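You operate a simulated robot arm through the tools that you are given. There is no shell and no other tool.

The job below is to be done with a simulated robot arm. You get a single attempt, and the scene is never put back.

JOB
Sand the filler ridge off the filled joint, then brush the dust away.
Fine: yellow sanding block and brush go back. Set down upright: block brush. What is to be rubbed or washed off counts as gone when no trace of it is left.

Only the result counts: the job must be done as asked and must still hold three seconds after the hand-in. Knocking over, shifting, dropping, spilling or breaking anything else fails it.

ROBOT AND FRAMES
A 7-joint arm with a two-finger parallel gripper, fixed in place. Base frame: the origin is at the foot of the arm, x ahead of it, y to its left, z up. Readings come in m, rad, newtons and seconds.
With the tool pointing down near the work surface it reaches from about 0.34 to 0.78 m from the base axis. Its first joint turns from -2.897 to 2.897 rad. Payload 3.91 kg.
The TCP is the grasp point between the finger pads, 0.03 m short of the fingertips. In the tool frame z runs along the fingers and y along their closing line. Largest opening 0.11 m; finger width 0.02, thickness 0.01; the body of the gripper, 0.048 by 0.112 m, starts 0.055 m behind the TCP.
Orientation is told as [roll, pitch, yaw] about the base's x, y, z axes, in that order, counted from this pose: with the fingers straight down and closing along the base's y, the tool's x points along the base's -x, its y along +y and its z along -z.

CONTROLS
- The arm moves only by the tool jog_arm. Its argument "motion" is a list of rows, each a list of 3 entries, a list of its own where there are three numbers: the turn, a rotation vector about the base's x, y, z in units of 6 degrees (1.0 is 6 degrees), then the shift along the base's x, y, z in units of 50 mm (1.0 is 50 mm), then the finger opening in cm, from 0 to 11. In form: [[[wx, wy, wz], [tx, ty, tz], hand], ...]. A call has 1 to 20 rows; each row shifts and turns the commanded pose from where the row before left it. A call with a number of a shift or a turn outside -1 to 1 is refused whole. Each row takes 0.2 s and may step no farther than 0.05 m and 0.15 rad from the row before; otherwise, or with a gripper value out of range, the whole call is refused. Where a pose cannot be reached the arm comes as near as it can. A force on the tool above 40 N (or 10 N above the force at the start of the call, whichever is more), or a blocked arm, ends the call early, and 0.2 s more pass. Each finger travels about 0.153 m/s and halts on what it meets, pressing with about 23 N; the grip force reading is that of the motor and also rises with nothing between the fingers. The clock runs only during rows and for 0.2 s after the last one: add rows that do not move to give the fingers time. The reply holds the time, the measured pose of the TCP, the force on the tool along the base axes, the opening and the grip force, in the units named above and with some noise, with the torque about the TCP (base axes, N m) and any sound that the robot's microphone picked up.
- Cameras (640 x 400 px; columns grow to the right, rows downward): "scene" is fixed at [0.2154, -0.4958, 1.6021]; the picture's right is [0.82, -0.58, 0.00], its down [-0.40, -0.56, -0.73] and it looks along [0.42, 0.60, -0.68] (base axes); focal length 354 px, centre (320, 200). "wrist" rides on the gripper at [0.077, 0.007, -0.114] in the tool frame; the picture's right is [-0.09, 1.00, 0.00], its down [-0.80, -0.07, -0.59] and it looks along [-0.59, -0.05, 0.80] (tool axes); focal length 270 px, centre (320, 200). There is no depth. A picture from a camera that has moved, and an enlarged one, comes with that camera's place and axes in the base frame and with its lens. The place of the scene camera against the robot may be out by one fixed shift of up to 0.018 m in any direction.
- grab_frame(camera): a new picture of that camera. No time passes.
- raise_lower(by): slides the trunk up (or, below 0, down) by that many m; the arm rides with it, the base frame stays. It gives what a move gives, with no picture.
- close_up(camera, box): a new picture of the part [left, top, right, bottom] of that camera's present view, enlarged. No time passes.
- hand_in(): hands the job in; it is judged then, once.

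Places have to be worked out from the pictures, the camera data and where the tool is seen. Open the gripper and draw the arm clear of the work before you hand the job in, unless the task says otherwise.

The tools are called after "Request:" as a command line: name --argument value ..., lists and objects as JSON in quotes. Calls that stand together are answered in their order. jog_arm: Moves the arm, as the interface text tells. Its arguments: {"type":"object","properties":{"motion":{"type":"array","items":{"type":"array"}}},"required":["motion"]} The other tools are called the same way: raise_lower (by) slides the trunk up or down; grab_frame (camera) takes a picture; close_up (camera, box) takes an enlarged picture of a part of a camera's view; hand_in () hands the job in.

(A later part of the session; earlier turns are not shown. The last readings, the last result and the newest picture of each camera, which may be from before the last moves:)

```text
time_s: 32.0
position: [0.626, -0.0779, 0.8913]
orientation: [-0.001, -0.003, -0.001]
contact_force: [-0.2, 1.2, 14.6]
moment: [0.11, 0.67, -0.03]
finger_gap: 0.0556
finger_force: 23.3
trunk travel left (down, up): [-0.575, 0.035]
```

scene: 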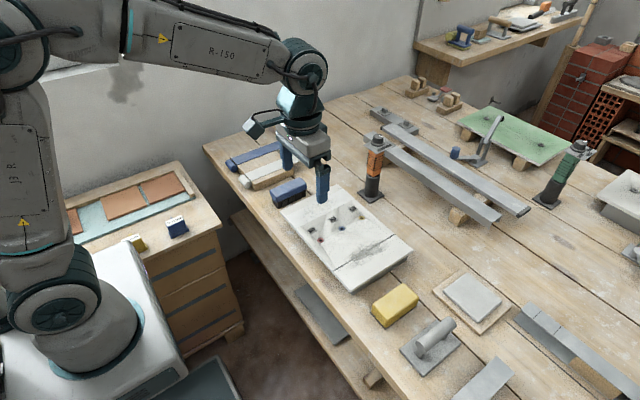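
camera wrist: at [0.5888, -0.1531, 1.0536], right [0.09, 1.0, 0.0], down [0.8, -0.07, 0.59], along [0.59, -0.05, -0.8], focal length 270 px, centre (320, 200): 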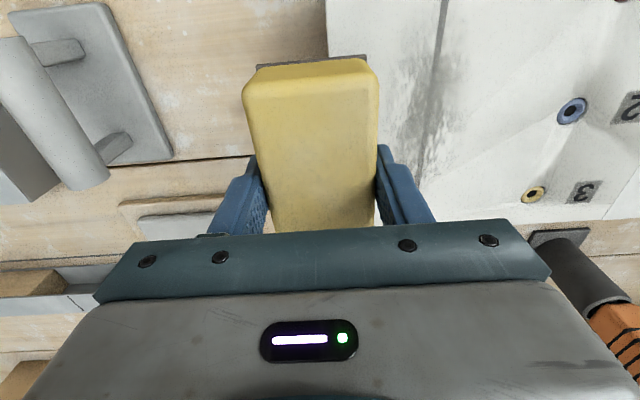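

Now about 15 N at z_cmd 0.889. I'll stroke forward at constant height and see how the force evolves mid-stroke.

Request:
jog_arm --motion '[[[0, 0, 0], [0.3, 0, 0], 4], [[0, 0, 0], [0.3, 0, 0], 4], [[0, 0, 0], [0.2, 0, 0], 4]]'

Request:
jog_arm --motion '[[[0, 0, 0], [0.3, 0, 0], 4], [[0, 0, 0], [0.3, 0, 0], 4], [[0, 0, 0], [0.2, 0, 0], 4]]'

Request:
jog_arm --motion '[[[0, 0, 0], [-0.3, 0, 0], 4], [[0, 0, 0], [-0.3, 0, 0], 4], [[0, 0, 0], [-0.2, 0, 0], 4]]'

Request:
jog_arm --motion '[[[0, 0, 0], [-0.3, 0, 0], 4], [[0, 0, 0], [-0.3, 0, 0], 4], [[0, 0, 0], [-0.2, 0, 0], 4]]'

```text
time_s: 32.8
position: [0.6626, -0.0777, 0.892]
orientation: [0.0, -0.004, 0.0]
contact_force: [-6.1, -2.1, 23.9]
moment: [0.08, 0.64, 0.02]
finger_gap: 0.0556
finger_force: 22.8
trunk travel left (down, up): [-0.575, 0.035]
```

```text
time_s: 33.6
position: [0.7034, -0.0771, 0.8916]
orientation: [0.0, -0.002, 0.0]
contact_force: [-8.8, -0.8, 28.1]
moment: [0.09, 0.73, 0.05]
finger_gap: 0.0557
finger_force: 23.0
trunk travel left (down, up): [-0.575, 0.035]
```

```text
time_s: 34.4
position: [0.6633, -0.0762, 0.8881]
orientation: [0.0, -0.001, 0.0]
contact_force: [4.6, 0.9, 18.0]
moment: [0.08, -0.49, 0.03]
finger_gap: 0.0558
finger_force: 23.1
trunk travel left (down, up): [-0.575, 0.035]
```

```text
time_s: 35.2
position: [0.6241, -0.0774, 0.8907]
orientation: [0.002, 0.001, 0.001]
contact_force: [4.3, 0.5, 14.4]
moment: [0.06, -0.4, 0.01]
finger_gap: 0.0557
finger_force: 23.7
trunk travel left (down, up): [-0.575, 0.035]
```

Contact is steady now (14–28 N with friction in the stroke direction). I'll continue with strokes offset sideways to cover the patch's full width.

Request:
jog_arm --motion '[[[0, 0, 0], [0, 0.2, 0], 4], [[0, 0, 0], [0.4, 0, 0], 4], [[0, 0, 0], [0.4, 0, 0], 4], [[0, 0, 0], [0.4, 0, 0], 4], [[0, 0, 0], [0.4, 0, 0], 4], [[0, 0, 0], [-0.4, 0, 0], 4], [[0, 0, 0], [-0.4, 0, 0], 4], [[0, 0, 0], [-0.4, 0, 0], 4], [[0, 0, 0], [-0.4, 0, 0], 4]]'

Request:
jog_arm --motion '[[[0, 0, 0], [0, -0.2, 0], 4], [[0, 0, 0], [0, -0.24, 0], 4], [[0, 0, 0], [0.4, 0, 0], 4], [[0, 0, 0], [0.4, 0, 0], 4], [[0, 0, 0], [0.4, 0, 0], 4], [[0, 0, 0], [0.4, 0, 0], 4], [[0, 0, 0], [-0.4, 0, 0], 4], [[0, 0, 0], [-0.4, 0, 0], 4], [[0, 0, 0], [-0.4, 0, 0], 4], [[0, 0, 0], [-0.4, 0, 0], 4]]'

```text
time_s: 37.2
position: [0.6247, -0.0676, 0.8887]
orientation: [0.0, -0.001, 0.0]
contact_force: [-0.5, 0.2, 11.8]
moment: [0.05, -0.64, -0.04]
finger_gap: 0.0555
finger_force: 23.2
trunk travel left (down, up): [-0.575, 0.035]
```

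```text
time_s: 39.4
position: [0.6223, -0.091, 0.8916]
orientation: [-0.002, 0.002, -0.001]
contact_force: [-0.6, 0.0, -0.8]
moment: [0.01, 0.01, -0.02]
finger_gap: 0.056
finger_force: 23.2
trunk travel left (down, up): [-0.575, 0.035]
```

Contact was lost at the end. I'll lift and shift toward +y so both cameras get a clear view of the ridge area.

Request:
jog_arm --motion '[[[0, 0, 0], [0.2, 0, 0.8], 4], [[0, 0, 0], [0, 0.9, 0.2], 4], [[0, 0, 0], [0, 0.9, 0], 4], [[0, 0, 0], [0, 0.4, 0], 4], [[0, 0, 0], [0, 0, 0], 4]]'

Request:
close_up --camera "scene" --box '[310, 210, 430, 285]'

Request:
grab_frame --camera "wrist"

```text
time_s: 40.6
position: [0.6359, 0.0223, 0.9399]
orientation: [0.0, 0.001, 0.0]
contact_force: [0.6, 0.3, -1.2]
moment: [0.0, -0.02, 0.01]
finger_gap: 0.0557
finger_force: 22.9
trunk travel left (down, up): [-0.575, 0.035]
```

```text
5.33 times, centred on (370, 248) of scene
camera zoom: at [0.2154, -0.4958, 1.6021], right [0.82, -0.58, 0.0], down [-0.4, -0.56, -0.73], along [0.42, 0.6, -0.68], focal length 1886 px, centre (53, -53)
```

zoom: 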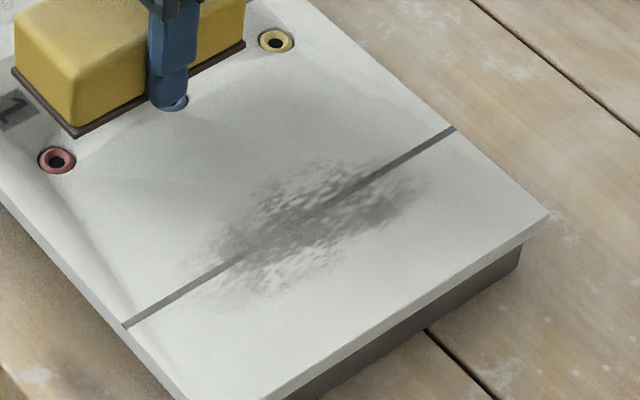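

```text
taken
camera wrist: at [0.5596, 0.0286, 1.0543], right [0.09, 1.0, 0.0], down [0.8, -0.07, 0.59], along [0.59, -0.05, -0.8], focal length 270 px, centre (320, 200)
```

wrist: 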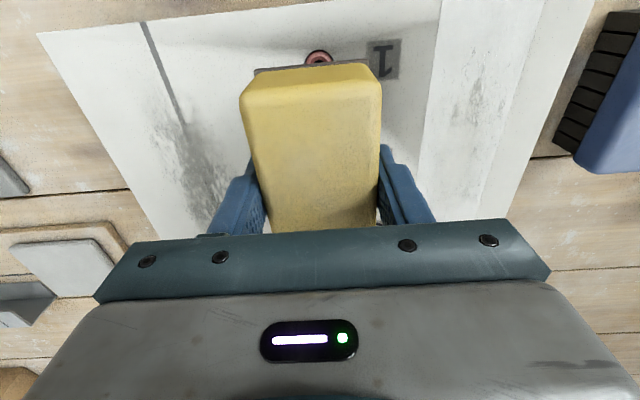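

The grey patch at the right joint looks practically unchanged after several firm passes. I'll zoom in on both areas again to judge whether it changed at all and whether the left white band is the actual filled joint.

Request:
close_up --camera "wrist" --box '[400, 0, 600, 220]'

Request:
close_up --camera "wrist" --box '[60, 20, 260, 230]'

Request:
close_up --camera "scene" --box '[270, 175, 370, 238]'

Request:
close_up --camera "scene" --box '[260, 170, 420, 270]'

```text
1.82 times, centred on (500, 110) of wrist
camera zoom: at [0.5596, 0.0286, 1.0543], right [0.09, 1.0, 0.0], down [0.8, -0.07, 0.59], along [0.59, -0.05, -0.8], focal length 491 px, centre (-7, 364)
```

zoom: 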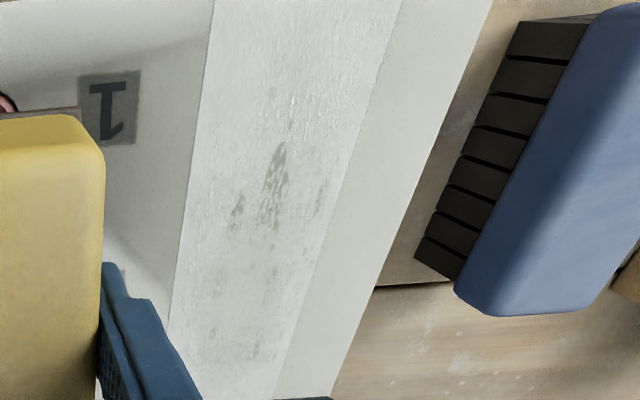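

```text
1.90 times, centred on (160, 125) of wrist
camera zoom: at [0.5596, 0.0286, 1.0543], right [0.09, 1.0, 0.0], down [0.8, -0.07, 0.59], along [0.59, -0.05, -0.8], focal length 515 px, centre (625, 343)
```

zoom: 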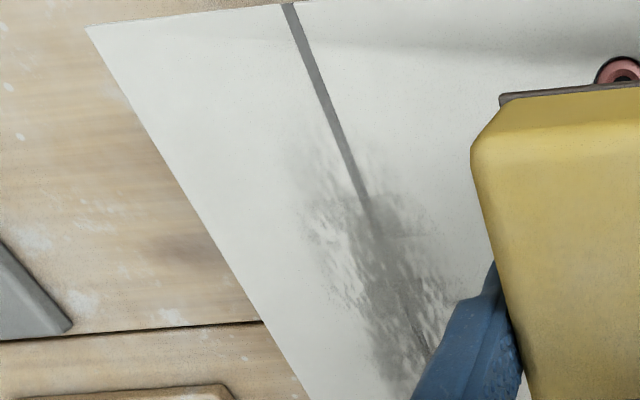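

```text
6.35 times, centred on (320, 206) of scene
camera zoom: at [0.2154, -0.4958, 1.6021], right [0.82, -0.58, 0.0], down [-0.4, -0.56, -0.73], along [0.42, 0.6, -0.68], focal length 2245 px, centre (320, 159)
```

zoom: 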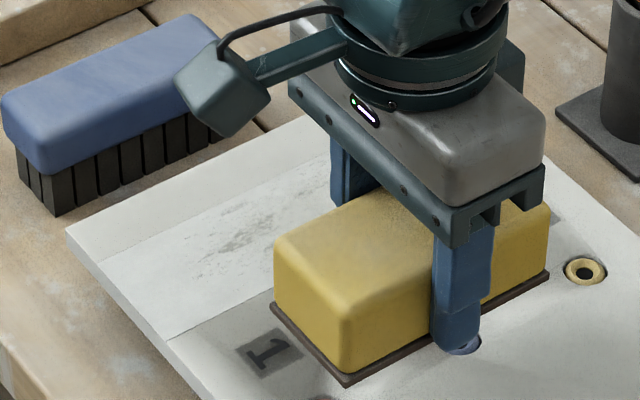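

```text
4.00 times, centred on (340, 220) of scene
camera zoom: at [0.2154, -0.4958, 1.6021], right [0.82, -0.58, 0.0], down [-0.4, -0.56, -0.73], along [0.42, 0.6, -0.68], focal length 1414 px, centre (240, 120)
```

zoom: 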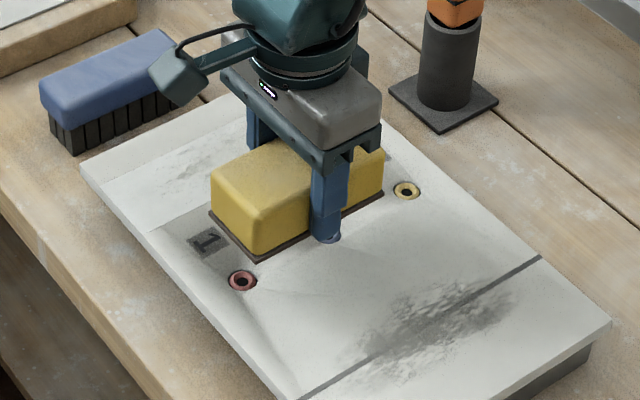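

The grey patch matches the filler colour of the joint line, so I still take it as the ridge. My pressing made the block slip up about 8 mm in the fingers, so real sanding may have been slight. I'll set the block down lightly over the ridge and re-grip it higher.

Request:
jog_arm --motion '[[[0, 0, 0], [0.3, -0.9, 0], 4], [[0, 0, 0], [0.3, -0.9, 0], 4], [[0, 0, 0], [0, -0.16, -0.4], 4], [[0, 0, 0], [0, 0, -0.4], 4], [[0, 0, 0], [0, 0, -0.16], 4], [[0, 0, 0], [0, 0, 0], 4]]'

Request:
jog_arm --motion '[[[0, 0, 0], [0, 0, -0.02], 4], [[0, 0, 0], [0, 0, 0], 4]]'

```text
time_s: 42.0
position: [0.6654, -0.0778, 0.8943]
orientation: [0.0, 0.0, 0.0]
contact_force: [-0.5, -0.5, -0.6]
moment: [-0.03, 0.03, -0.02]
finger_gap: 0.0558
finger_force: 22.7
trunk travel left (down, up): [-0.575, 0.035]
```

```text
time_s: 42.6
position: [0.6649, -0.0778, 0.8927]
orientation: [0.0, 0.001, -0.001]
contact_force: [-0.3, 0.4, -1.7]
moment: [0.01, -0.02, -0.02]
finger_gap: 0.0558
finger_force: 22.8
trunk travel left (down, up): [-0.575, 0.035]
```

Not touching yet. I'll lower in 1 mm steps until light contact.

Request:
jog_arm --motion '[[[0, 0, 0], [0, 0, -0.02], 4], [[0, 0, 0], [0, 0, 0], 4]]'

Request:
jog_arm --motion '[[[0, 0, 0], [0, 0, -0.02], 4], [[0, 0, 0], [0, 0, 0], 4]]'

```text
time_s: 43.2
position: [0.6654, -0.0776, 0.8903]
orientation: [-0.001, 0.0, -0.001]
contact_force: [-0.4, -0.2, -0.9]
moment: [-0.03, -0.02, -0.01]
finger_gap: 0.0558
finger_force: 23.6
trunk travel left (down, up): [-0.575, 0.035]
```

```text
time_s: 43.8
position: [0.6665, -0.0766, 0.8896]
orientation: [-0.002, 0.0, 0.0]
contact_force: [-0.1, -1.0, -0.2]
moment: [0.01, -0.01, 0.0]
finger_gap: 0.0557
finger_force: 23.1
trunk travel left (down, up): [-0.575, 0.035]
```

Request:
jog_arm --motion '[[[0, 0, 0], [0, 0, -0.02], 4], [[0, 0, 0], [0, 0, 0], 4]]'

```text
time_s: 44.4
position: [0.665, -0.0771, 0.8895]
orientation: [0.0, 0.0, -0.001]
contact_force: [0.0, -0.2, 3.9]
moment: [0.07, -0.05, 0.03]
finger_gap: 0.0559
finger_force: 23.3
trunk travel left (down, up): [-0.575, 0.035]
```

There is light contact of about 5 N. I'll open the fingers, raise 9 mm, and close again so the grip is higher on the block.

Request:
jog_arm --motion '[[[0, 0, 0], [0, 0, 0], 6.5], [[0, 0, 0], [0, 0, 0], 8], [[0, 0, 0], [0, 0, 0.09], 8], [[0, 0, 0], [0, 0, 0.09], 8], [[0, 0, 0], [0, 0, 0], 8]]'

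Request:
close_up --camera "scene" --box '[310, 200, 430, 290]'

Request:
grab_frame --camera "wrist"

```text
time_s: 45.6
position: [0.6651, -0.0785, 0.8979]
orientation: [0.001, 0.0, 0.0]
contact_force: [0.0, 0.3, 0.2]
moment: [0.01, -0.02, -0.01]
finger_gap: 0.0798
finger_force: 0.1
trunk travel left (down, up): [-0.575, 0.035]
```

```text
4.44 times, centred on (370, 245) of scene
camera zoom: at [0.2154, -0.4958, 1.6021], right [0.82, -0.58, 0.0], down [-0.4, -0.56, -0.73], along [0.42, 0.6, -0.68], focal length 1572 px, centre (98, 0)
```

zoom: 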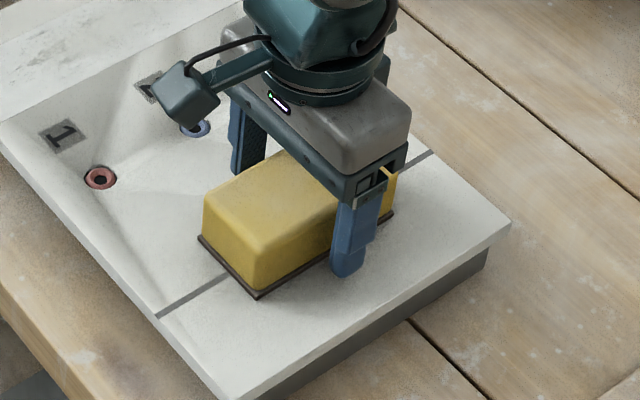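

```text
taken
camera wrist: at [0.5888, -0.071, 1.012], right [0.09, 1.0, 0.0], down [0.8, -0.07, 0.59], along [0.59, -0.05, -0.8], focal length 270 px, centre (320, 200)
```

wrist: 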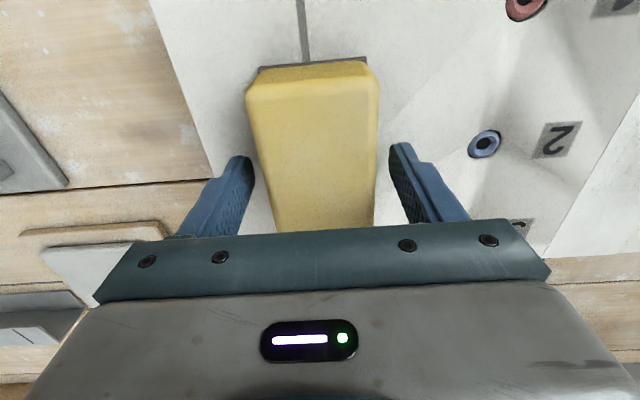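

The block sits flat on the board. I'll close the grip again at this higher position.

Request:
jog_arm --motion '[[[0, 0, 0], [0, 0, 0], 6.5], [[0, 0, 0], [0, 0, 0], 5], [[0, 0, 0], [0, 0, 0], 4], [[0, 0, 0], [0, 0, 0], 4], [[0, 0, 0], [0, 0, 0], 4]]'

Request:
jog_arm --motion '[[[0, 0, 0], [0, 0, -0.02], 4], [[0, 0, 0], [0, 0, 0], 4]]'

```text
time_s: 46.8
position: [0.665, -0.0776, 0.8985]
orientation: [-0.001, -0.001, 0.0]
contact_force: [0.9, -0.1, 0.3]
moment: [0.03, -0.04, 0.02]
finger_gap: 0.0555
finger_force: 23.1
trunk travel left (down, up): [-0.575, 0.035]
```

```text
time_s: 47.4
position: [0.6646, -0.0772, 0.8972]
orientation: [0.0, 0.0, 0.001]
contact_force: [1.3, 0.7, 6.4]
moment: [0.08, 0.38, -0.03]
finger_gap: 0.0558
finger_force: 23.0
trunk travel left (down, up): [-0.575, 0.035]
```

The press is about 7 N. I'll do moderate strokes and check force at each end to keep within the non-slip range.

Request:
jog_arm --motion '[[[0, 0, 0], [0.2, 0, 0], 4], [[0, 0, 0], [0.2, 0, 0], 4], [[0, 0, 0], [0.2, 0, 0], 4], [[0, 0, 0], [0.2, 0, 0], 4]]'

Request:
jog_arm --motion '[[[0, 0, 0], [-0.2, 0, 0], 4], [[0, 0, 0], [-0.2, 0, 0], 4], [[0, 0, 0], [-0.2, 0, 0], 4], [[0, 0, 0], [-0.2, 0, 0], 4]]'

Request:
jog_arm --motion '[[[0, 0, 0], [-0.2, 0, 0], 4], [[0, 0, 0], [-0.2, 0, 0], 4], [[0, 0, 0], [-0.2, 0, 0], 4], [[0, 0, 0], [-0.2, 0, 0], 4]]'

Request:
jog_arm --motion '[[[0, 0, 0], [0.2, 0, 0], 4], [[0, 0, 0], [0.2, 0, 0], 4], [[0, 0, 0], [0.2, 0, 0], 4], [[0, 0, 0], [0.2, 0, 0], 4]]'

```text
time_s: 48.4
position: [0.7052, -0.0797, 0.8969]
orientation: [-0.001, -0.001, 0.002]
contact_force: [-2.9, 0.4, 11.7]
moment: [-0.01, 0.48, 0.02]
finger_gap: 0.0559
finger_force: 22.7
trunk travel left (down, up): [-0.575, 0.035]
```

```text
time_s: 49.4
position: [0.6657, -0.0772, 0.898]
orientation: [0.0, 0.0, -0.002]
contact_force: [2.1, 1.1, 9.8]
moment: [-0.03, -0.64, 0.0]
finger_gap: 0.0555
finger_force: 22.9
trunk travel left (down, up): [-0.575, 0.035]
```

```text
time_s: 50.4
position: [0.625, -0.0782, 0.8963]
orientation: [-0.001, 0.001, -0.001]
contact_force: [1.1, 0.4, 11.6]
moment: [0.03, 0.2, 0.03]
finger_gap: 0.0557
finger_force: 22.9
trunk travel left (down, up): [-0.575, 0.035]
```

```text
time_s: 51.4
position: [0.6659, -0.0779, 0.8978]
orientation: [-0.001, -0.003, 0.0]
contact_force: [-2.8, -0.1, 12.5]
moment: [-0.01, 0.23, -0.01]
finger_gap: 0.0558
finger_force: 22.7
trunk travel left (down, up): [-0.575, 0.035]
```

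The contact is steady at 10–12 N without slipping. I'll continue with repeated strokes along the joint at this setting.

Request:
jog_arm --motion '[[[0, 0, 0], [0.27, 0, 0], 4], [[0, 0, 0], [0.27, 0, 0], 4], [[0, 0, 0], [0.27, 0, 0], 4], [[0, 0, 0], [-0.27, 0, 0], 4], [[0, 0, 0], [-0.27, 0, 0], 4], [[0, 0, 0], [-0.27, 0, 0], 4], [[0, 0, 0], [-0.27, 0, 0], 4], [[0, 0, 0], [-0.27, 0, 0], 4], [[0, 0, 0], [-0.27, 0, 0], 4], [[0, 0, 0], [0.27, 0, 0], 4], [[0, 0, 0], [0.27, 0, 0], 4], [[0, 0, 0], [0.27, 0, 0], 4], [[0, 0, 0], [0.27, 0, 0], 4], [[0, 0, 0], [0.27, 0, 0], 4], [[0, 0, 0], [0.27, 0, 0], 4], [[0, 0, 0], [-0.27, 0, 0], 4], [[0, 0, 0], [-0.27, 0, 0], 4], [[0, 0, 0], [-0.27, 0, 0], 4]]'

Request:
jog_arm --motion '[[[0, 0, 0], [0, 0.22, 0], 4], [[0, 0, 0], [0.27, 0, 0], 4], [[0, 0, 0], [0.27, 0, 0], 4], [[0, 0, 0], [0.27, 0, 0], 4], [[0, 0, 0], [-0.27, 0, 0], 4], [[0, 0, 0], [-0.27, 0, 0], 4], [[0, 0, 0], [-0.27, 0, 0], 4], [[0, 0, 0], [-0.27, 0, 0], 4], [[0, 0, 0], [-0.27, 0, 0], 4], [[0, 0, 0], [-0.27, 0, 0], 4], [[0, 0, 0], [0.27, 0, 0], 4], [[0, 0, 0], [0.27, 0, 0], 4], [[0, 0, 0], [0.27, 0, 0], 4], [[0, 0, 0], [0, 0, 0], 4]]'

```text
time_s: 55.2
position: [0.6655, -0.0773, 0.8963]
orientation: [0.0, -0.001, -0.001]
contact_force: [1.3, 0.6, 9.0]
moment: [0.05, 0.51, 0.02]
finger_gap: 0.0554
finger_force: 23.2
trunk travel left (down, up): [-0.575, 0.035]
```

```text
time_s: 58.2
position: [0.6637, -0.0655, 0.8961]
orientation: [0.0, -0.003, 0.001]
contact_force: [-5.5, -1.4, 16.2]
moment: [-0.02, 0.14, 0.05]
finger_gap: 0.0557
finger_force: 23.3
trunk travel left (down, up): [-0.575, 0.035]
```

Contact is still good. Now the same strokes shifted to the other side of the joint (y≈-0.089).

Request:
jog_arm --motion '[[[0, 0, 0], [0, -0.22, 0], 4], [[0, 0, 0], [0, -0.24, 0], 4], [[0, 0, 0], [0.27, 0, 0], 4], [[0, 0, 0], [0.27, 0, 0], 4], [[0, 0, 0], [0.27, 0, 0], 4], [[0, 0, 0], [-0.27, 0, 0], 4], [[0, 0, 0], [-0.27, 0, 0], 4], [[0, 0, 0], [-0.27, 0, 0], 4], [[0, 0, 0], [-0.27, 0, 0], 4], [[0, 0, 0], [-0.27, 0, 0], 4], [[0, 0, 0], [-0.27, 0, 0], 4], [[0, 0, 0], [0.27, 0, 0], 4], [[0, 0, 0], [0.27, 0, 0], 4], [[0, 0, 0], [0.27, 0, 0], 4], [[0, 0, 0], [0, 0, 0], 4]]'

Request:
jog_arm --motion '[[[0, 0, 0], [0, 0, 0.6], 4], [[0, 0, 0], [-0.3, 0.8, 0.2], 4], [[0, 0, 0], [0, 0.9, 0], 4], [[0, 0, 0], [0, 0.5, 0], 4], [[0, 0, 0], [0, 0, 0], 4]]'

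Request:
close_up --camera "scene" --box '[310, 210, 430, 285]'

Request:
grab_frame --camera "wrist"

```text
time_s: 61.4
position: [0.6659, -0.0903, 0.8965]
orientation: [-0.001, 0.0, 0.0]
contact_force: [-0.4, -0.2, 1.0]
moment: [-0.02, -0.09, -0.03]
finger_gap: 0.0557
finger_force: 23.0
trunk travel left (down, up): [-0.575, 0.035]
```

```text
time_s: 62.6
position: [0.6487, 0.0209, 0.9363]
orientation: [0.0, 0.002, -0.002]
contact_force: [0.8, 0.7, -1.2]
moment: [-0.01, -0.02, 0.01]
finger_gap: 0.0558
finger_force: 22.5
trunk travel left (down, up): [-0.575, 0.035]
```

```text
5.33 times, centred on (370, 248) of scene
camera zoom: at [0.2154, -0.4958, 1.6021], right [0.82, -0.58, 0.0], down [-0.4, -0.56, -0.73], along [0.42, 0.6, -0.68], focal length 1886 px, centre (53, -53)
```

zoom: 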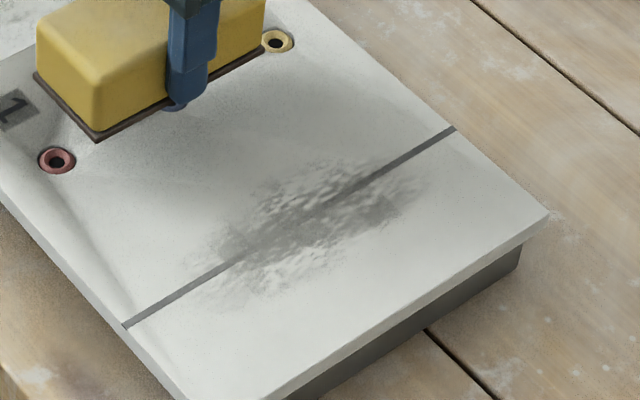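

```text
taken
camera wrist: at [0.5716, 0.0276, 1.0501], right [0.09, 1.0, 0.0], down [0.8, -0.07, 0.59], along [0.59, -0.05, -0.8], focal length 270 px, centre (320, 200)
```

wrist: 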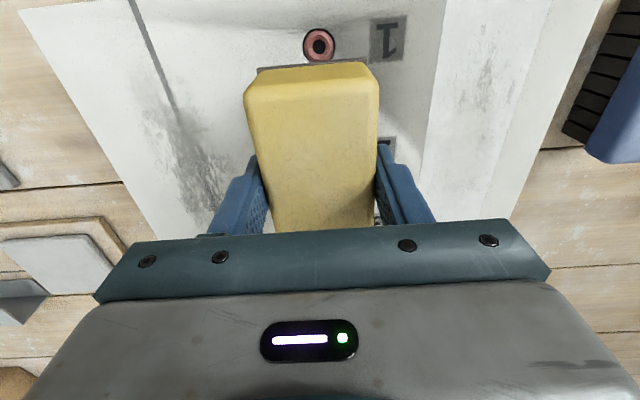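

The grey patch is pixel-for-pixel unchanged after many solid passes, so it's just part of the board. The filled joint must be the white, rough filler band on the other side, at y≈0.099–0.159 across the board's full width. I'll move the block over the band's centre at about (0.65, 0.129) and find contact.

Request:
jog_arm --motion '[[[0, 0, 0], [0, 0.9, 0], 4], [[0, 0, 0], [0, 0.9, 0], 4], [[0, 0, 0], [0, 0.36, 0], 4], [[0, 0, 0], [0, 0, -0.5], 4], [[0, 0, 0], [0, 0, -0.16], 4], [[0, 0, 0], [0, 0, 0], 4]]'

Request:
grab_frame --camera "wrist"

Request:
close_up --camera "scene" --box '[250, 160, 390, 248]'

```text
time_s: 64.0
position: [0.6506, 0.13, 0.9016]
orientation: [0.0, -0.001, 0.001]
contact_force: [-0.7, 0.4, -0.8]
moment: [0.02, 0.02, -0.02]
finger_gap: 0.0558
finger_force: 22.9
trunk travel left (down, up): [-0.575, 0.035]
```

```text
taken
camera wrist: at [0.5747, 0.1358, 1.0147], right [0.09, 1.0, 0.0], down [0.8, -0.07, 0.59], along [0.59, -0.05, -0.8], focal length 270 px, centre (320, 200)
```

wrist: 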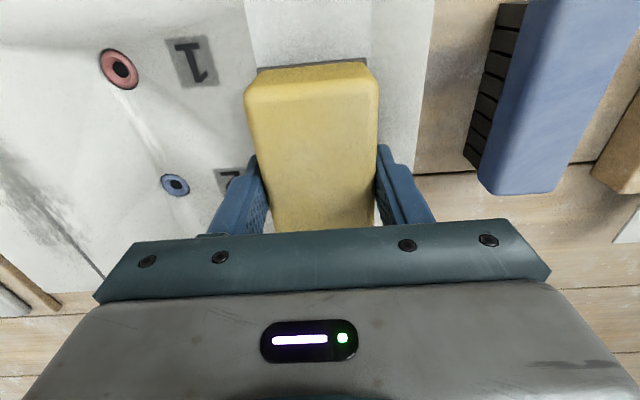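

```text
4.55 times, centred on (320, 204) of scene
camera zoom: at [0.2154, -0.4958, 1.6021], right [0.82, -0.58, 0.0], down [-0.4, -0.56, -0.73], along [0.42, 0.6, -0.68], focal length 1607 px, centre (320, 182)
```

zoom: 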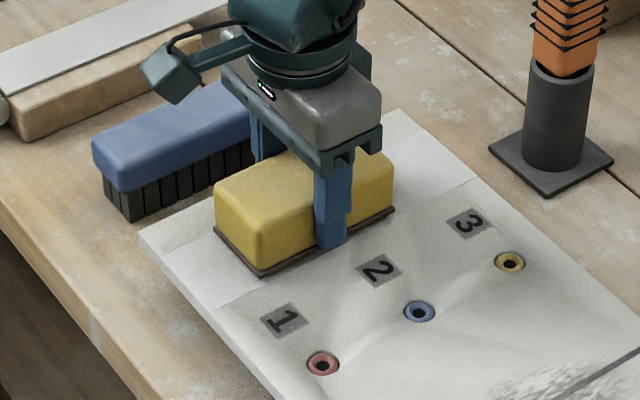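

The block sits squarely over the white band. I'll lower to contact in small steps.

Request:
jog_arm --motion '[[[0, 0, 0], [0, 0, -0.05], 4], [[0, 0, 0], [0, 0, 0], 4]]'

Request:
jog_arm --motion '[[[0, 0, 0], [0, 0, -0.03], 4], [[0, 0, 0], [0, 0, 0], 4]]'

Request:
jog_arm --motion '[[[0, 0, 0], [0, 0, -0.02], 4], [[0, 0, 0], [0, 0, 0], 4]]'

```text
time_s: 64.6
position: [0.6505, 0.1293, 0.8981]
orientation: [0.002, 0.001, 0.0]
contact_force: [0.2, 0.0, -1.3]
moment: [0.03, 0.01, 0.0]
finger_gap: 0.0557
finger_force: 23.4
trunk travel left (down, up): [-0.575, 0.035]
```

```text
time_s: 65.2
position: [0.6511, 0.1277, 0.8968]
orientation: [0.0, -0.001, 0.0]
contact_force: [0.1, -0.3, -2.3]
moment: [-0.04, -0.01, -0.02]
finger_gap: 0.0557
finger_force: 22.7
trunk travel left (down, up): [-0.575, 0.035]
```

```text
time_s: 65.8
position: [0.6488, 0.128, 0.8953]
orientation: [0.0, 0.001, 0.0]
contact_force: [1.0, 0.5, 0.1]
moment: [0.01, -0.09, 0.02]
finger_gap: 0.0555
finger_force: 23.4
trunk travel left (down, up): [-0.575, 0.035]
```

Contact is just beginning. I'll press 1 mm more and do short test strokes on the band.

Request:
jog_arm --motion '[[[0, 0, 0], [0, 0, -0.02], 4], [[0, 0, 0], [0, 0, 0], 4]]'

Request:
jog_arm --motion '[[[0, 0, 0], [0.2, 0, 0], 4], [[0, 0, 0], [0.2, 0, 0], 4], [[0, 0, 0], [0.2, 0, 0], 4], [[0, 0, 0], [0.2, 0, 0], 4]]'

Request:
jog_arm --motion '[[[0, 0, 0], [-0.2, 0, 0], 4], [[0, 0, 0], [-0.2, 0, 0], 4], [[0, 0, 0], [-0.2, 0, 0], 4], [[0, 0, 0], [-0.2, 0, 0], 4], [[0, 0, 0], [-0.2, 0, 0], 4], [[0, 0, 0], [-0.2, 0, 0], 4], [[0, 0, 0], [-0.2, 0, 0], 4], [[0, 0, 0], [-0.2, 0, 0], 4]]'

Request:
close_up --camera "scene" --box '[250, 160, 390, 248]'

```text
time_s: 66.4
position: [0.6502, 0.1286, 0.8962]
orientation: [0.0, -0.002, 0.0]
contact_force: [2.1, 0.5, 3.3]
moment: [0.01, -0.07, 0.02]
finger_gap: 0.0556
finger_force: 22.8
trunk travel left (down, up): [-0.575, 0.035]
```

```text
time_s: 67.4
position: [0.6892, 0.1275, 0.8969]
orientation: [0.002, 0.003, -0.001]
contact_force: [-0.2, -0.2, -1.1]
moment: [0.01, -0.01, -0.03]
finger_gap: 0.0557
finger_force: 22.9
trunk travel left (down, up): [-0.575, 0.035]
```

```text
time_s: 69.2
position: [0.6101, 0.1307, 0.8966]
orientation: [0.002, 0.0, -0.001]
contact_force: [0.2, -0.3, -1.0]
moment: [0.02, -0.01, -0.01]
finger_gap: 0.0557
finger_force: 22.8
trunk travel left (down, up): [-0.575, 0.035]
```

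```text
4.55 times, centred on (320, 204) of scene
camera zoom: at [0.2154, -0.4958, 1.6021], right [0.82, -0.58, 0.0], down [-0.4, -0.56, -0.73], along [0.42, 0.6, -0.68], focal length 1607 px, centre (320, 182)
```

zoom: 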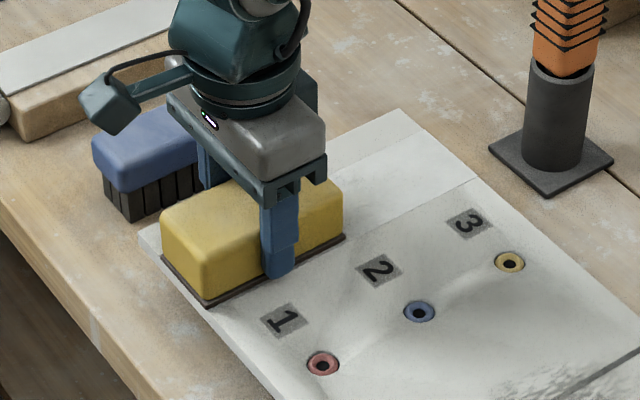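

Contact was lost away from the centre, so I'll press slightly deeper and test again.

Request:
jog_arm --motion '[[[0, 0, 0], [0, 0, -0.02], 4], [[0, 0, 0], [0, 0, 0], 4]]'

Request:
jog_arm --motion '[[[0, 0, 0], [0, 0, -0.02], 4], [[0, 0, 0], [0, 0, 0], 4]]'

```text
time_s: 69.8
position: [0.6107, 0.1297, 0.8952]
orientation: [0.0, 0.001, 0.001]
contact_force: [-0.1, -0.5, -0.9]
moment: [0.0, 0.0, -0.05]
finger_gap: 0.0556
finger_force: 23.1
trunk travel left (down, up): [-0.575, 0.035]
```

```text
time_s: 70.4
position: [0.6102, 0.1289, 0.8951]
orientation: [0.0, -0.002, -0.002]
contact_force: [2.0, 0.3, 10.2]
moment: [-0.06, 0.48, -0.03]
finger_gap: 0.0554
finger_force: 22.6
trunk travel left (down, up): [-0.575, 0.035]
```

Now about 11 N. I'll do slow strokes along the band and read force at intervals.

Request:
jog_arm --motion '[[[0, 0, 0], [0.2, 0, 0], 4], [[0, 0, 0], [0.2, 0, 0], 4], [[0, 0, 0], [0.2, 0, 0], 4], [[0, 0, 0], [0.2, 0, 0], 4]]'

Request:
jog_arm --motion '[[[0, 0, 0], [0.2, 0, 0], 4], [[0, 0, 0], [0.2, 0, 0], 4], [[0, 0, 0], [0.2, 0, 0], 4], [[0, 0, 0], [0.2, 0, 0], 4]]'

Request:
jog_arm --motion '[[[0, 0, 0], [0.2, 0, 0], 4], [[0, 0, 0], [0.2, 0, 0], 4], [[0, 0, 0], [0.2, 0, 0], 4], [[0, 0, 0], [0, 0, 0], 4]]'

Request:
close_up --camera "scene" --box '[250, 160, 390, 248]'

```text
time_s: 71.4
position: [0.6512, 0.1285, 0.8955]
orientation: [0.0, 0.001, 0.0]
contact_force: [-3.0, 1.1, 8.7]
moment: [0.03, -0.09, -0.02]
finger_gap: 0.0559
finger_force: 22.7
trunk travel left (down, up): [-0.575, 0.035]
```

```text
time_s: 72.4
position: [0.6899, 0.1289, 0.8959]
orientation: [-0.001, 0.001, 0.0]
contact_force: [-2.1, 0.2, 5.6]
moment: [0.04, -0.31, -0.02]
finger_gap: 0.056
finger_force: 22.2
trunk travel left (down, up): [-0.575, 0.035]
```

```text
time_s: 73.4
position: [0.719, 0.1293, 0.8955]
orientation: [-0.001, -0.002, -0.002]
contact_force: [-1.9, 0.5, 12.3]
moment: [-0.03, 0.29, 0.03]
finger_gap: 0.0557
finger_force: 22.9
trunk travel left (down, up): [-0.575, 0.035]
```

```text
4.55 times, centred on (320, 204) of scene
camera zoom: at [0.2154, -0.4958, 1.6021], right [0.82, -0.58, 0.0], down [-0.4, -0.56, -0.73], along [0.42, 0.6, -0.68], focal length 1607 px, centre (320, 182)
```

zoom: 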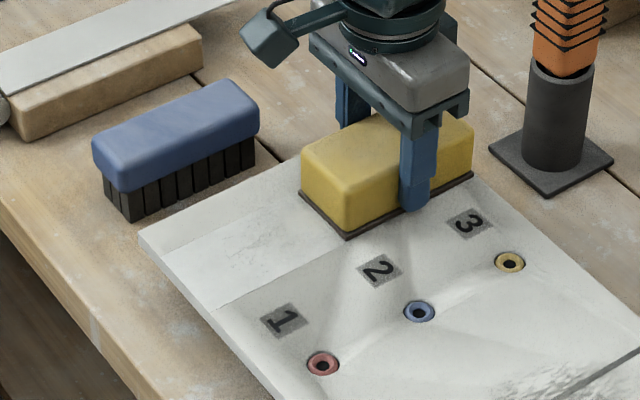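

Part of the band is exposed now, and its texture may have changed. I'll zoom in on that spot.

Request:
close_up --camera "scene" --box '[275, 185, 355, 235]'

Request:
grab_frame --camera "wrist"

```text
8.00 times, centred on (315, 210) of scene
camera zoom: at [0.2154, -0.4958, 1.6021], right [0.82, -0.58, 0.0], down [-0.4, -0.56, -0.73], along [0.42, 0.6, -0.68], focal length 2829 px, centre (360, 120)
```

zoom: 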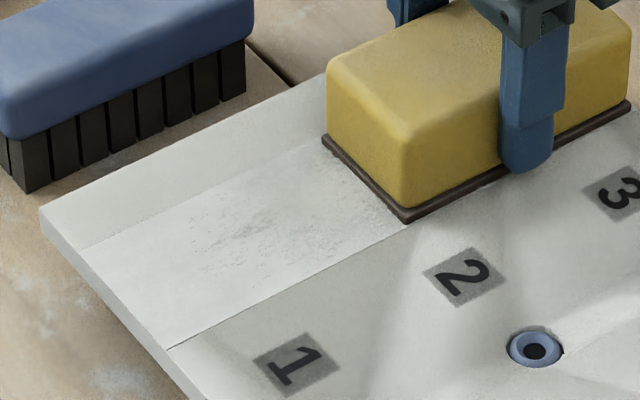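

```text
taken
camera wrist: at [0.6426, 0.1353, 1.0101], right [0.09, 1.0, 0.0], down [0.8, -0.07, 0.6], along [0.59, -0.05, -0.8], focal length 270 px, centre (320, 200)
```

wrist: 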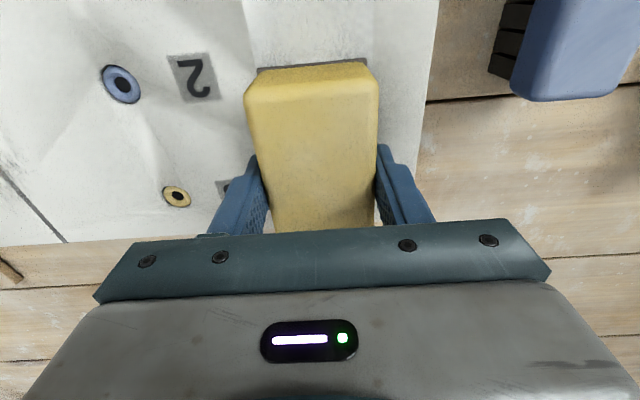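

The grey specks on the white band are clearly fainter where the block passed, so this band is the ridge and sanding works. I'll continue with slow full-length strokes.

Request:
jog_arm --motion '[[[0, 0, 0], [-0.24, 0, 0], 4], [[0, 0, 0], [-0.24, 0, 0], 4], [[0, 0, 0], [-0.24, 0, 0], 4], [[0, 0, 0], [-0.24, 0, 0], 4], [[0, 0, 0], [-0.24, 0, 0], 4]]'

Request:
jog_arm --motion '[[[0, 0, 0], [-0.24, 0, 0], 4], [[0, 0, 0], [-0.24, 0, 0], 4], [[0, 0, 0], [-0.24, 0, 0], 4], [[0, 0, 0], [-0.24, 0, 0], 4], [[0, 0, 0], [-0.24, 0, 0], 4]]'

Request:
jog_arm --motion '[[[0, 0, 0], [0.24, 0, 0], 4], [[0, 0, 0], [0.24, 0, 0], 4], [[0, 0, 0], [0.24, 0, 0], 4], [[0, 0, 0], [0.24, 0, 0], 4], [[0, 0, 0], [0.24, 0, 0], 4], [[0, 0, 0], [0.24, 0, 0], 4], [[0, 0, 0], [0.24, 0, 0], 4], [[0, 0, 0], [0.24, 0, 0], 4], [[0, 0, 0], [0.24, 0, 0], 4], [[0, 0, 0], [0.24, 0, 0], 4]]'

```text
time_s: 74.6
position: [0.6603, 0.1297, 0.8953]
orientation: [0.0, -0.003, 0.0]
contact_force: [2.0, 0.0, 11.9]
moment: [-0.02, -0.67, 0.0]
finger_gap: 0.0555
finger_force: 22.8
trunk travel left (down, up): [-0.575, 0.035]
```

```text
time_s: 75.8
position: [0.5996, 0.1287, 0.8954]
orientation: [0.0, -0.001, 0.0]
contact_force: [4.2, -0.2, 18.3]
moment: [-0.05, 0.1, -0.02]
finger_gap: 0.0553
finger_force: 22.9
trunk travel left (down, up): [-0.575, 0.035]
```

```text
time_s: 78.0
position: [0.7197, 0.1265, 0.8951]
orientation: [0.0, 0.002, 0.001]
contact_force: [-0.2, -0.1, -1.0]
moment: [0.03, -0.02, 0.01]
finger_gap: 0.0558
finger_force: 23.3
trunk travel left (down, up): [-0.575, 0.035]
```

Contact was lost again at the far end, probably a slight slip. I'll press down 1 mm steps and continue.

Request:
jog_arm --motion '[[[0, 0, 0], [0, 0, -0.02], 4], [[0, 0, 0], [0, 0, 0], 4]]'

Request:
jog_arm --motion '[[[0, 0, 0], [0, 0, -0.01], 4], [[0, 0, 0], [0, 0, 0], 4]]'

```text
time_s: 78.6
position: [0.7205, 0.1265, 0.8935]
orientation: [0.0, 0.001, 0.0]
contact_force: [0.7, -2.2, 3.9]
moment: [-0.05, 0.02, 0.01]
finger_gap: 0.0558
finger_force: 22.5
trunk travel left (down, up): [-0.575, 0.035]
```

```text
time_s: 79.2
position: [0.7214, 0.1272, 0.8956]
orientation: [0.001, 0.001, 0.001]
contact_force: [-0.3, -1.5, 6.4]
moment: [-0.1, 0.15, 0.02]
finger_gap: 0.0556
finger_force: 23.3
trunk travel left (down, up): [-0.575, 0.035]
```

About 7 N now. Back stroke with a tiny slope correction, then I'll check the band.

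Request:
jog_arm --motion '[[[0, 0, 0], [-0.24, 0, 0.001], 4], [[0, 0, 0], [-0.24, 0, 0.001], 4], [[0, 0, 0], [-0.24, 0, 0.001], 4], [[0, 0, 0], [-0.24, 0, 0.001], 4], [[0, 0, 0], [-0.24, 0, 0.001], 4], [[0, 0, 0], [-0.24, 0, 0.001], 4], [[0, 0, 0], [-0.24, 0, 0.001], 4], [[0, 0, 0], [-0.24, 0, 0.001], 4], [[0, 0, 0], [-0.24, 0, 0.001], 4], [[0, 0, 0], [-0.24, 0, 0.001], 4]]'

Request:
jog_arm --motion '[[[0, 0, 0], [0, 0.24, 0], 4], [[0, 0, 0], [0.24, 0, -0.001], 4], [[0, 0, 0], [0.24, 0, -0.001], 4], [[0, 0, 0], [0.24, 0, -0.001], 4], [[0, 0, 0], [0.24, 0, -0.001], 4], [[0, 0, 0], [0.24, 0, -0.001], 4], [[0, 0, 0], [0.24, 0, -0.001], 4], [[0, 0, 0], [0.24, 0, -0.001], 4], [[0, 0, 0], [0.24, 0, -0.001], 4], [[0, 0, 0], [0.24, 0, -0.001], 4], [[0, 0, 0], [0.24, 0, -0.001], 4]]'

Request:
close_up --camera "scene" --box '[275, 185, 355, 235]'

```text
time_s: 81.4
position: [0.6004, 0.1286, 0.8953]
orientation: [-0.001, 0.0, -0.001]
contact_force: [2.3, 0.4, 13.7]
moment: [0.02, -0.55, 0.0]
finger_gap: 0.0558
finger_force: 23.0
trunk travel left (down, up): [-0.575, 0.035]
```

```text
time_s: 83.8
position: [0.7197, 0.1391, 0.8955]
orientation: [-0.001, -0.002, 0.001]
contact_force: [-3.1, -0.3, 11.9]
moment: [-0.1, 0.59, -0.04]
finger_gap: 0.0557
finger_force: 23.0
trunk travel left (down, up): [-0.575, 0.035]
```

```text
8.00 times, centred on (315, 210) of scene
camera zoom: at [0.2154, -0.4958, 1.6021], right [0.82, -0.58, 0.0], down [-0.4, -0.56, -0.73], along [0.42, 0.6, -0.68], focal length 2829 px, centre (360, 120)
```

zoom: 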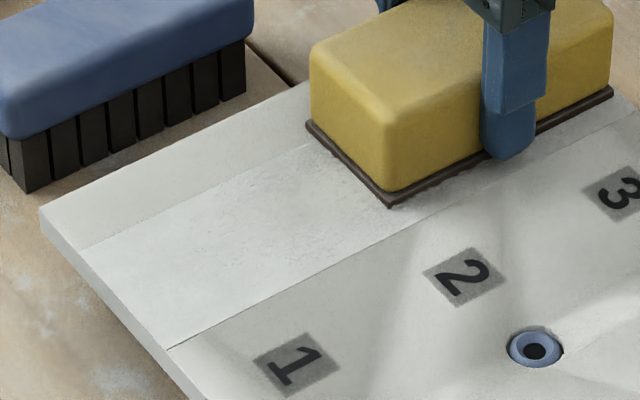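

The rough specks have nearly vanished on the exposed part, and the grip is stable at about 12–14 N. I'll continue with a return stroke on this line, then strokes on the other side (y≈0.117).

Request:
jog_arm --motion '[[[0, 0, 0], [-0.24, 0, 0.001], 4], [[0, 0, 0], [-0.24, 0, 0.001], 4], [[0, 0, 0], [-0.24, 0, 0.001], 4], [[0, 0, 0], [-0.24, 0, 0.001], 4], [[0, 0, 0], [-0.24, 0, 0.001], 4], [[0, 0, 0], [-0.24, 0, 0.001], 4], [[0, 0, 0], [-0.24, 0, 0.001], 4], [[0, 0, 0], [-0.24, 0, 0.001], 4], [[0, 0, 0], [-0.24, 0, 0.001], 4], [[0, 0, 0], [-0.24, 0, 0.001], 4]]'

Request:
jog_arm --motion '[[[0, 0, 0], [0, -0.24, 0], 4], [[0, 0, 0], [0, -0.24, 0], 4], [[0, 0, 0], [0.24, 0, -0.001], 4], [[0, 0, 0], [0.24, 0, -0.001], 4], [[0, 0, 0], [0.24, 0, -0.001], 4], [[0, 0, 0], [0.24, 0, -0.001], 4], [[0, 0, 0], [0.24, 0, -0.001], 4], [[0, 0, 0], [0.24, 0, -0.001], 4], [[0, 0, 0], [0.24, 0, -0.001], 4], [[0, 0, 0], [0.24, 0, -0.001], 4], [[0, 0, 0], [0.24, 0, -0.001], 4], [[0, 0, 0], [0.24, 0, -0.001], 4]]'

Request:
jog_arm --motion '[[[0, 0, 0], [-0.24, 0, 0.001], 4], [[0, 0, 0], [-0.24, 0, 0.001], 4], [[0, 0, 0], [-0.24, 0, 0.001], 4], [[0, 0, 0], [-0.24, 0, 0.001], 4], [[0, 0, 0], [-0.24, 0, 0.001], 4], [[0, 0, 0], [-0.24, 0, 0.001], 4], [[0, 0, 0], [-0.24, 0, 0.001], 4], [[0, 0, 0], [-0.24, 0, 0.001], 4], [[0, 0, 0], [-0.24, 0, 0.001], 4], [[0, 0, 0], [-0.24, 0, 0.001], 4]]'

```text
time_s: 86.0
position: [0.5986, 0.1391, 0.8938]
orientation: [0.0, 0.001, 0.001]
contact_force: [-0.6, 0.4, -1.2]
moment: [0.01, 0.0, 0.01]
finger_gap: 0.0557
finger_force: 23.1
trunk travel left (down, up): [-0.575, 0.035]
```

```text
time_s: 88.6
position: [0.7211, 0.1166, 0.8937]
orientation: [-0.001, 0.0, 0.001]
contact_force: [0.5, -0.9, -0.7]
moment: [-0.02, -0.02, -0.02]
finger_gap: 0.0559
finger_force: 23.6
trunk travel left (down, up): [-0.575, 0.035]
```

```text
time_s: 90.8
position: [0.5992, 0.1167, 0.8944]
orientation: [0.001, 0.0, -0.001]
contact_force: [-0.5, 0.6, -1.1]
moment: [0.03, 0.05, -0.04]
finger_gap: 0.0555
finger_force: 22.8
trunk travel left (down, up): [-0.575, 0.035]
```

Contact had been lost for those passes. I'll press down again in 1 mm steps here.

Request:
jog_arm --motion '[[[0, 0, 0], [0, 0, -0.02], 4], [[0, 0, 0], [0, 0, 0], 4]]'

Request:
jog_arm --motion '[[[0, 0, 0], [0, 0, -0.02], 4], [[0, 0, 0], [0, 0, 0], 4]]'

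```text
time_s: 91.4
position: [0.5999, 0.1157, 0.8923]
orientation: [-0.001, 0.0, 0.001]
contact_force: [-0.1, 1.0, -1.4]
moment: [0.0, 0.02, -0.04]
finger_gap: 0.0555
finger_force: 23.2
trunk travel left (down, up): [-0.575, 0.035]
```

```text
time_s: 92.0
position: [0.5992, 0.1167, 0.893]
orientation: [0.0, 0.0, 0.001]
contact_force: [-1.0, 2.1, 3.0]
moment: [-0.01, 0.22, -0.06]
finger_gap: 0.0556
finger_force: 23.0
trunk travel left (down, up): [-0.575, 0.035]
```

Request:
jog_arm --motion '[[[0, 0, 0], [0, 0, -0.012], 4], [[0, 0, 0], [0, 0, 0], 4]]'

Request:
jog_arm --motion '[[[0, 0, 0], [0.2, 0, 0], 4], [[0, 0, 0], [0.2, 0, 0], 4], [[0, 0, 0], [0.2, 0, 0], 4], [[0, 0, 0], [0.2, 0, 0], 4], [[0, 0, 0], [0.2, 0, 0], 4], [[0, 0, 0], [0.2, 0, 0], 4]]'

Request:
jog_arm --motion '[[[0, 0, 0], [0.2, 0, 0], 4], [[0, 0, 0], [0.2, 0, 0], 4], [[0, 0, 0], [0.2, 0, 0], 4], [[0, 0, 0], [0.2, 0, 0], 4], [[0, 0, 0], [0.2, 0, 0], 4], [[0, 0, 0], [0.2, 0, 0], 4]]'

```text
time_s: 92.6
position: [0.5997, 0.1173, 0.893]
orientation: [0.001, -0.001, 0.001]
contact_force: [-1.8, 1.8, 10.9]
moment: [0.01, 0.5, -0.04]
finger_gap: 0.0556
finger_force: 23.3
trunk travel left (down, up): [-0.575, 0.035]
```

```text
time_s: 94.0
position: [0.658, 0.1157, 0.8922]
orientation: [-0.002, -0.001, 0.002]
contact_force: [-3.8, 0.4, 14.8]
moment: [0.0, -0.15, 0.04]
finger_gap: 0.0558
finger_force: 22.9
trunk travel left (down, up): [-0.575, 0.035]
```

```text
time_s: 95.4
position: [0.7199, 0.1174, 0.8926]
orientation: [0.001, 0.0, -0.001]
contact_force: [1.1, -0.6, -1.0]
moment: [-0.02, 0.01, -0.01]
finger_gap: 0.0559
finger_force: 22.7
trunk travel left (down, up): [-0.575, 0.035]
```

I'll lift and step aside to inspect the whole band.

Request:
jog_arm --motion '[[[0, 0, 0], [0, 0, 0.6], 4], [[0, 0, 0], [-0.5, -0.7, 0.4], 4], [[0, 0, 0], [-0.5, -0.8, 0], 4], [[0, 0, 0], [0, -0.9, 0], 4], [[0, 0, 0], [0, 0, 0], 4]]'

Request:
close_up --camera "scene" --box '[270, 175, 370, 238]'

Request:
grab_frame --camera "wrist"

Request:
close_up --camera "wrist" --box '[400, 0, 600, 220]'

```text
time_s: 96.6
position: [0.672, -0.003, 0.9407]
orientation: [0.0, -0.001, 0.002]
contact_force: [0.5, -0.4, -0.7]
moment: [-0.01, 0.03, -0.02]
finger_gap: 0.0555
finger_force: 23.4
trunk travel left (down, up): [-0.575, 0.035]
```

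```text
6.35 times, centred on (320, 206) of scene
camera zoom: at [0.2154, -0.4958, 1.6021], right [0.82, -0.58, 0.0], down [-0.4, -0.56, -0.73], along [0.42, 0.6, -0.68], focal length 2245 px, centre (320, 159)
```

zoom: 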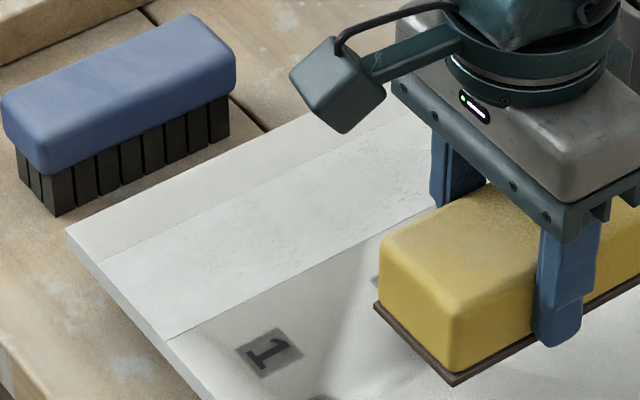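

```text
taken
camera wrist: at [0.5949, 0.0044, 1.0556], right [0.09, 1.0, 0.0], down [0.8, -0.07, 0.59], along [0.59, -0.05, -0.8], focal length 270 px, centre (320, 200)
```

wrist: 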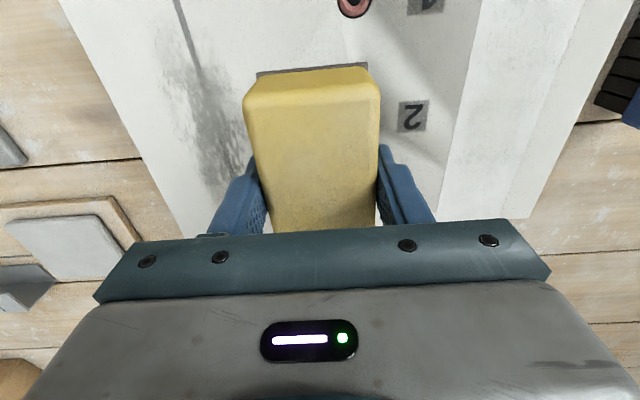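

```text
1.82 times, centred on (500, 110) of wrist
camera zoom: at [0.5949, 0.0044, 1.0556], right [0.09, 1.0, 0.0], down [0.8, -0.07, 0.59], along [0.59, -0.05, -0.8], focal length 491 px, centre (-7, 364)
```

zoom: 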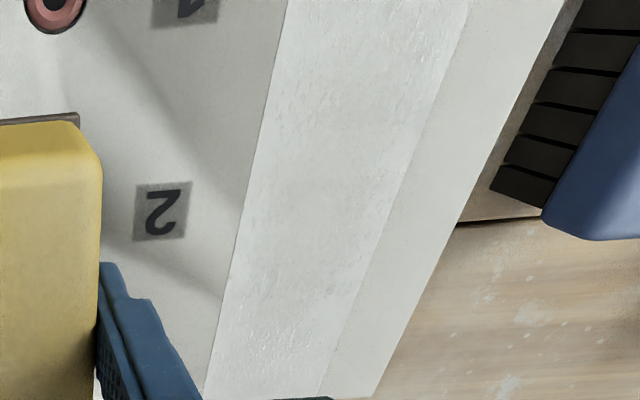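

The grey specks are gone, but some fine bumpy texture remains. I'll look at it at higher magnification.

Request:
close_up --camera "wrist" --box '[430, 0, 580, 110]'

Request:
close_up --camera "wrist" --box '[430, 100, 580, 220]'

Request:
close_up --camera "scene" --box '[280, 185, 340, 230]'

```text
3.64 times, centred on (505, 55) of wrist
camera zoom: at [0.5949, 0.0044, 1.0556], right [0.09, 1.0, 0.0], down [0.8, -0.07, 0.59], along [0.59, -0.05, -0.8], focal length 983 px, centre (-353, 727)
```

zoom: 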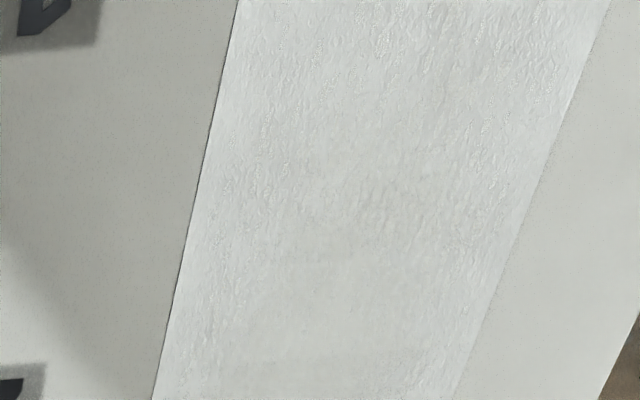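

```text
3.33 times, centred on (505, 160) of wrist
camera zoom: at [0.5949, 0.0044, 1.0556], right [0.09, 1.0, 0.0], down [0.8, -0.07, 0.59], along [0.59, -0.05, -0.8], focal length 901 px, centre (-297, 333)
```

zoom: 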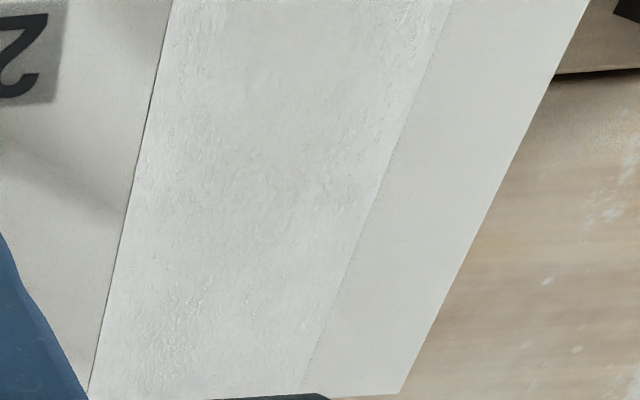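

```text
8.89 times, centred on (310, 208) of scene
camera zoom: at [0.2154, -0.4958, 1.6021], right [0.82, -0.58, 0.0], down [-0.4, -0.56, -0.73], along [0.42, 0.6, -0.68], focal length 3143 px, centre (409, 133)
```

zoom: 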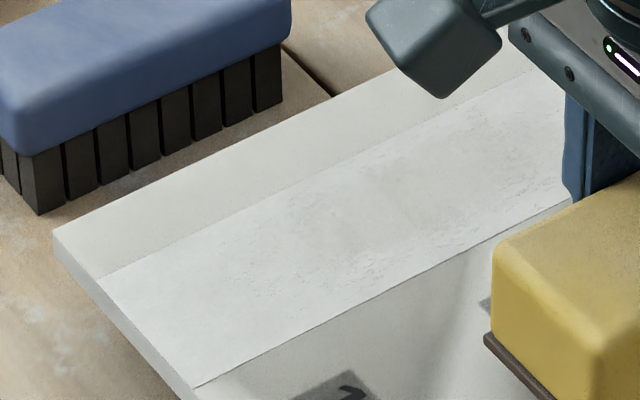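

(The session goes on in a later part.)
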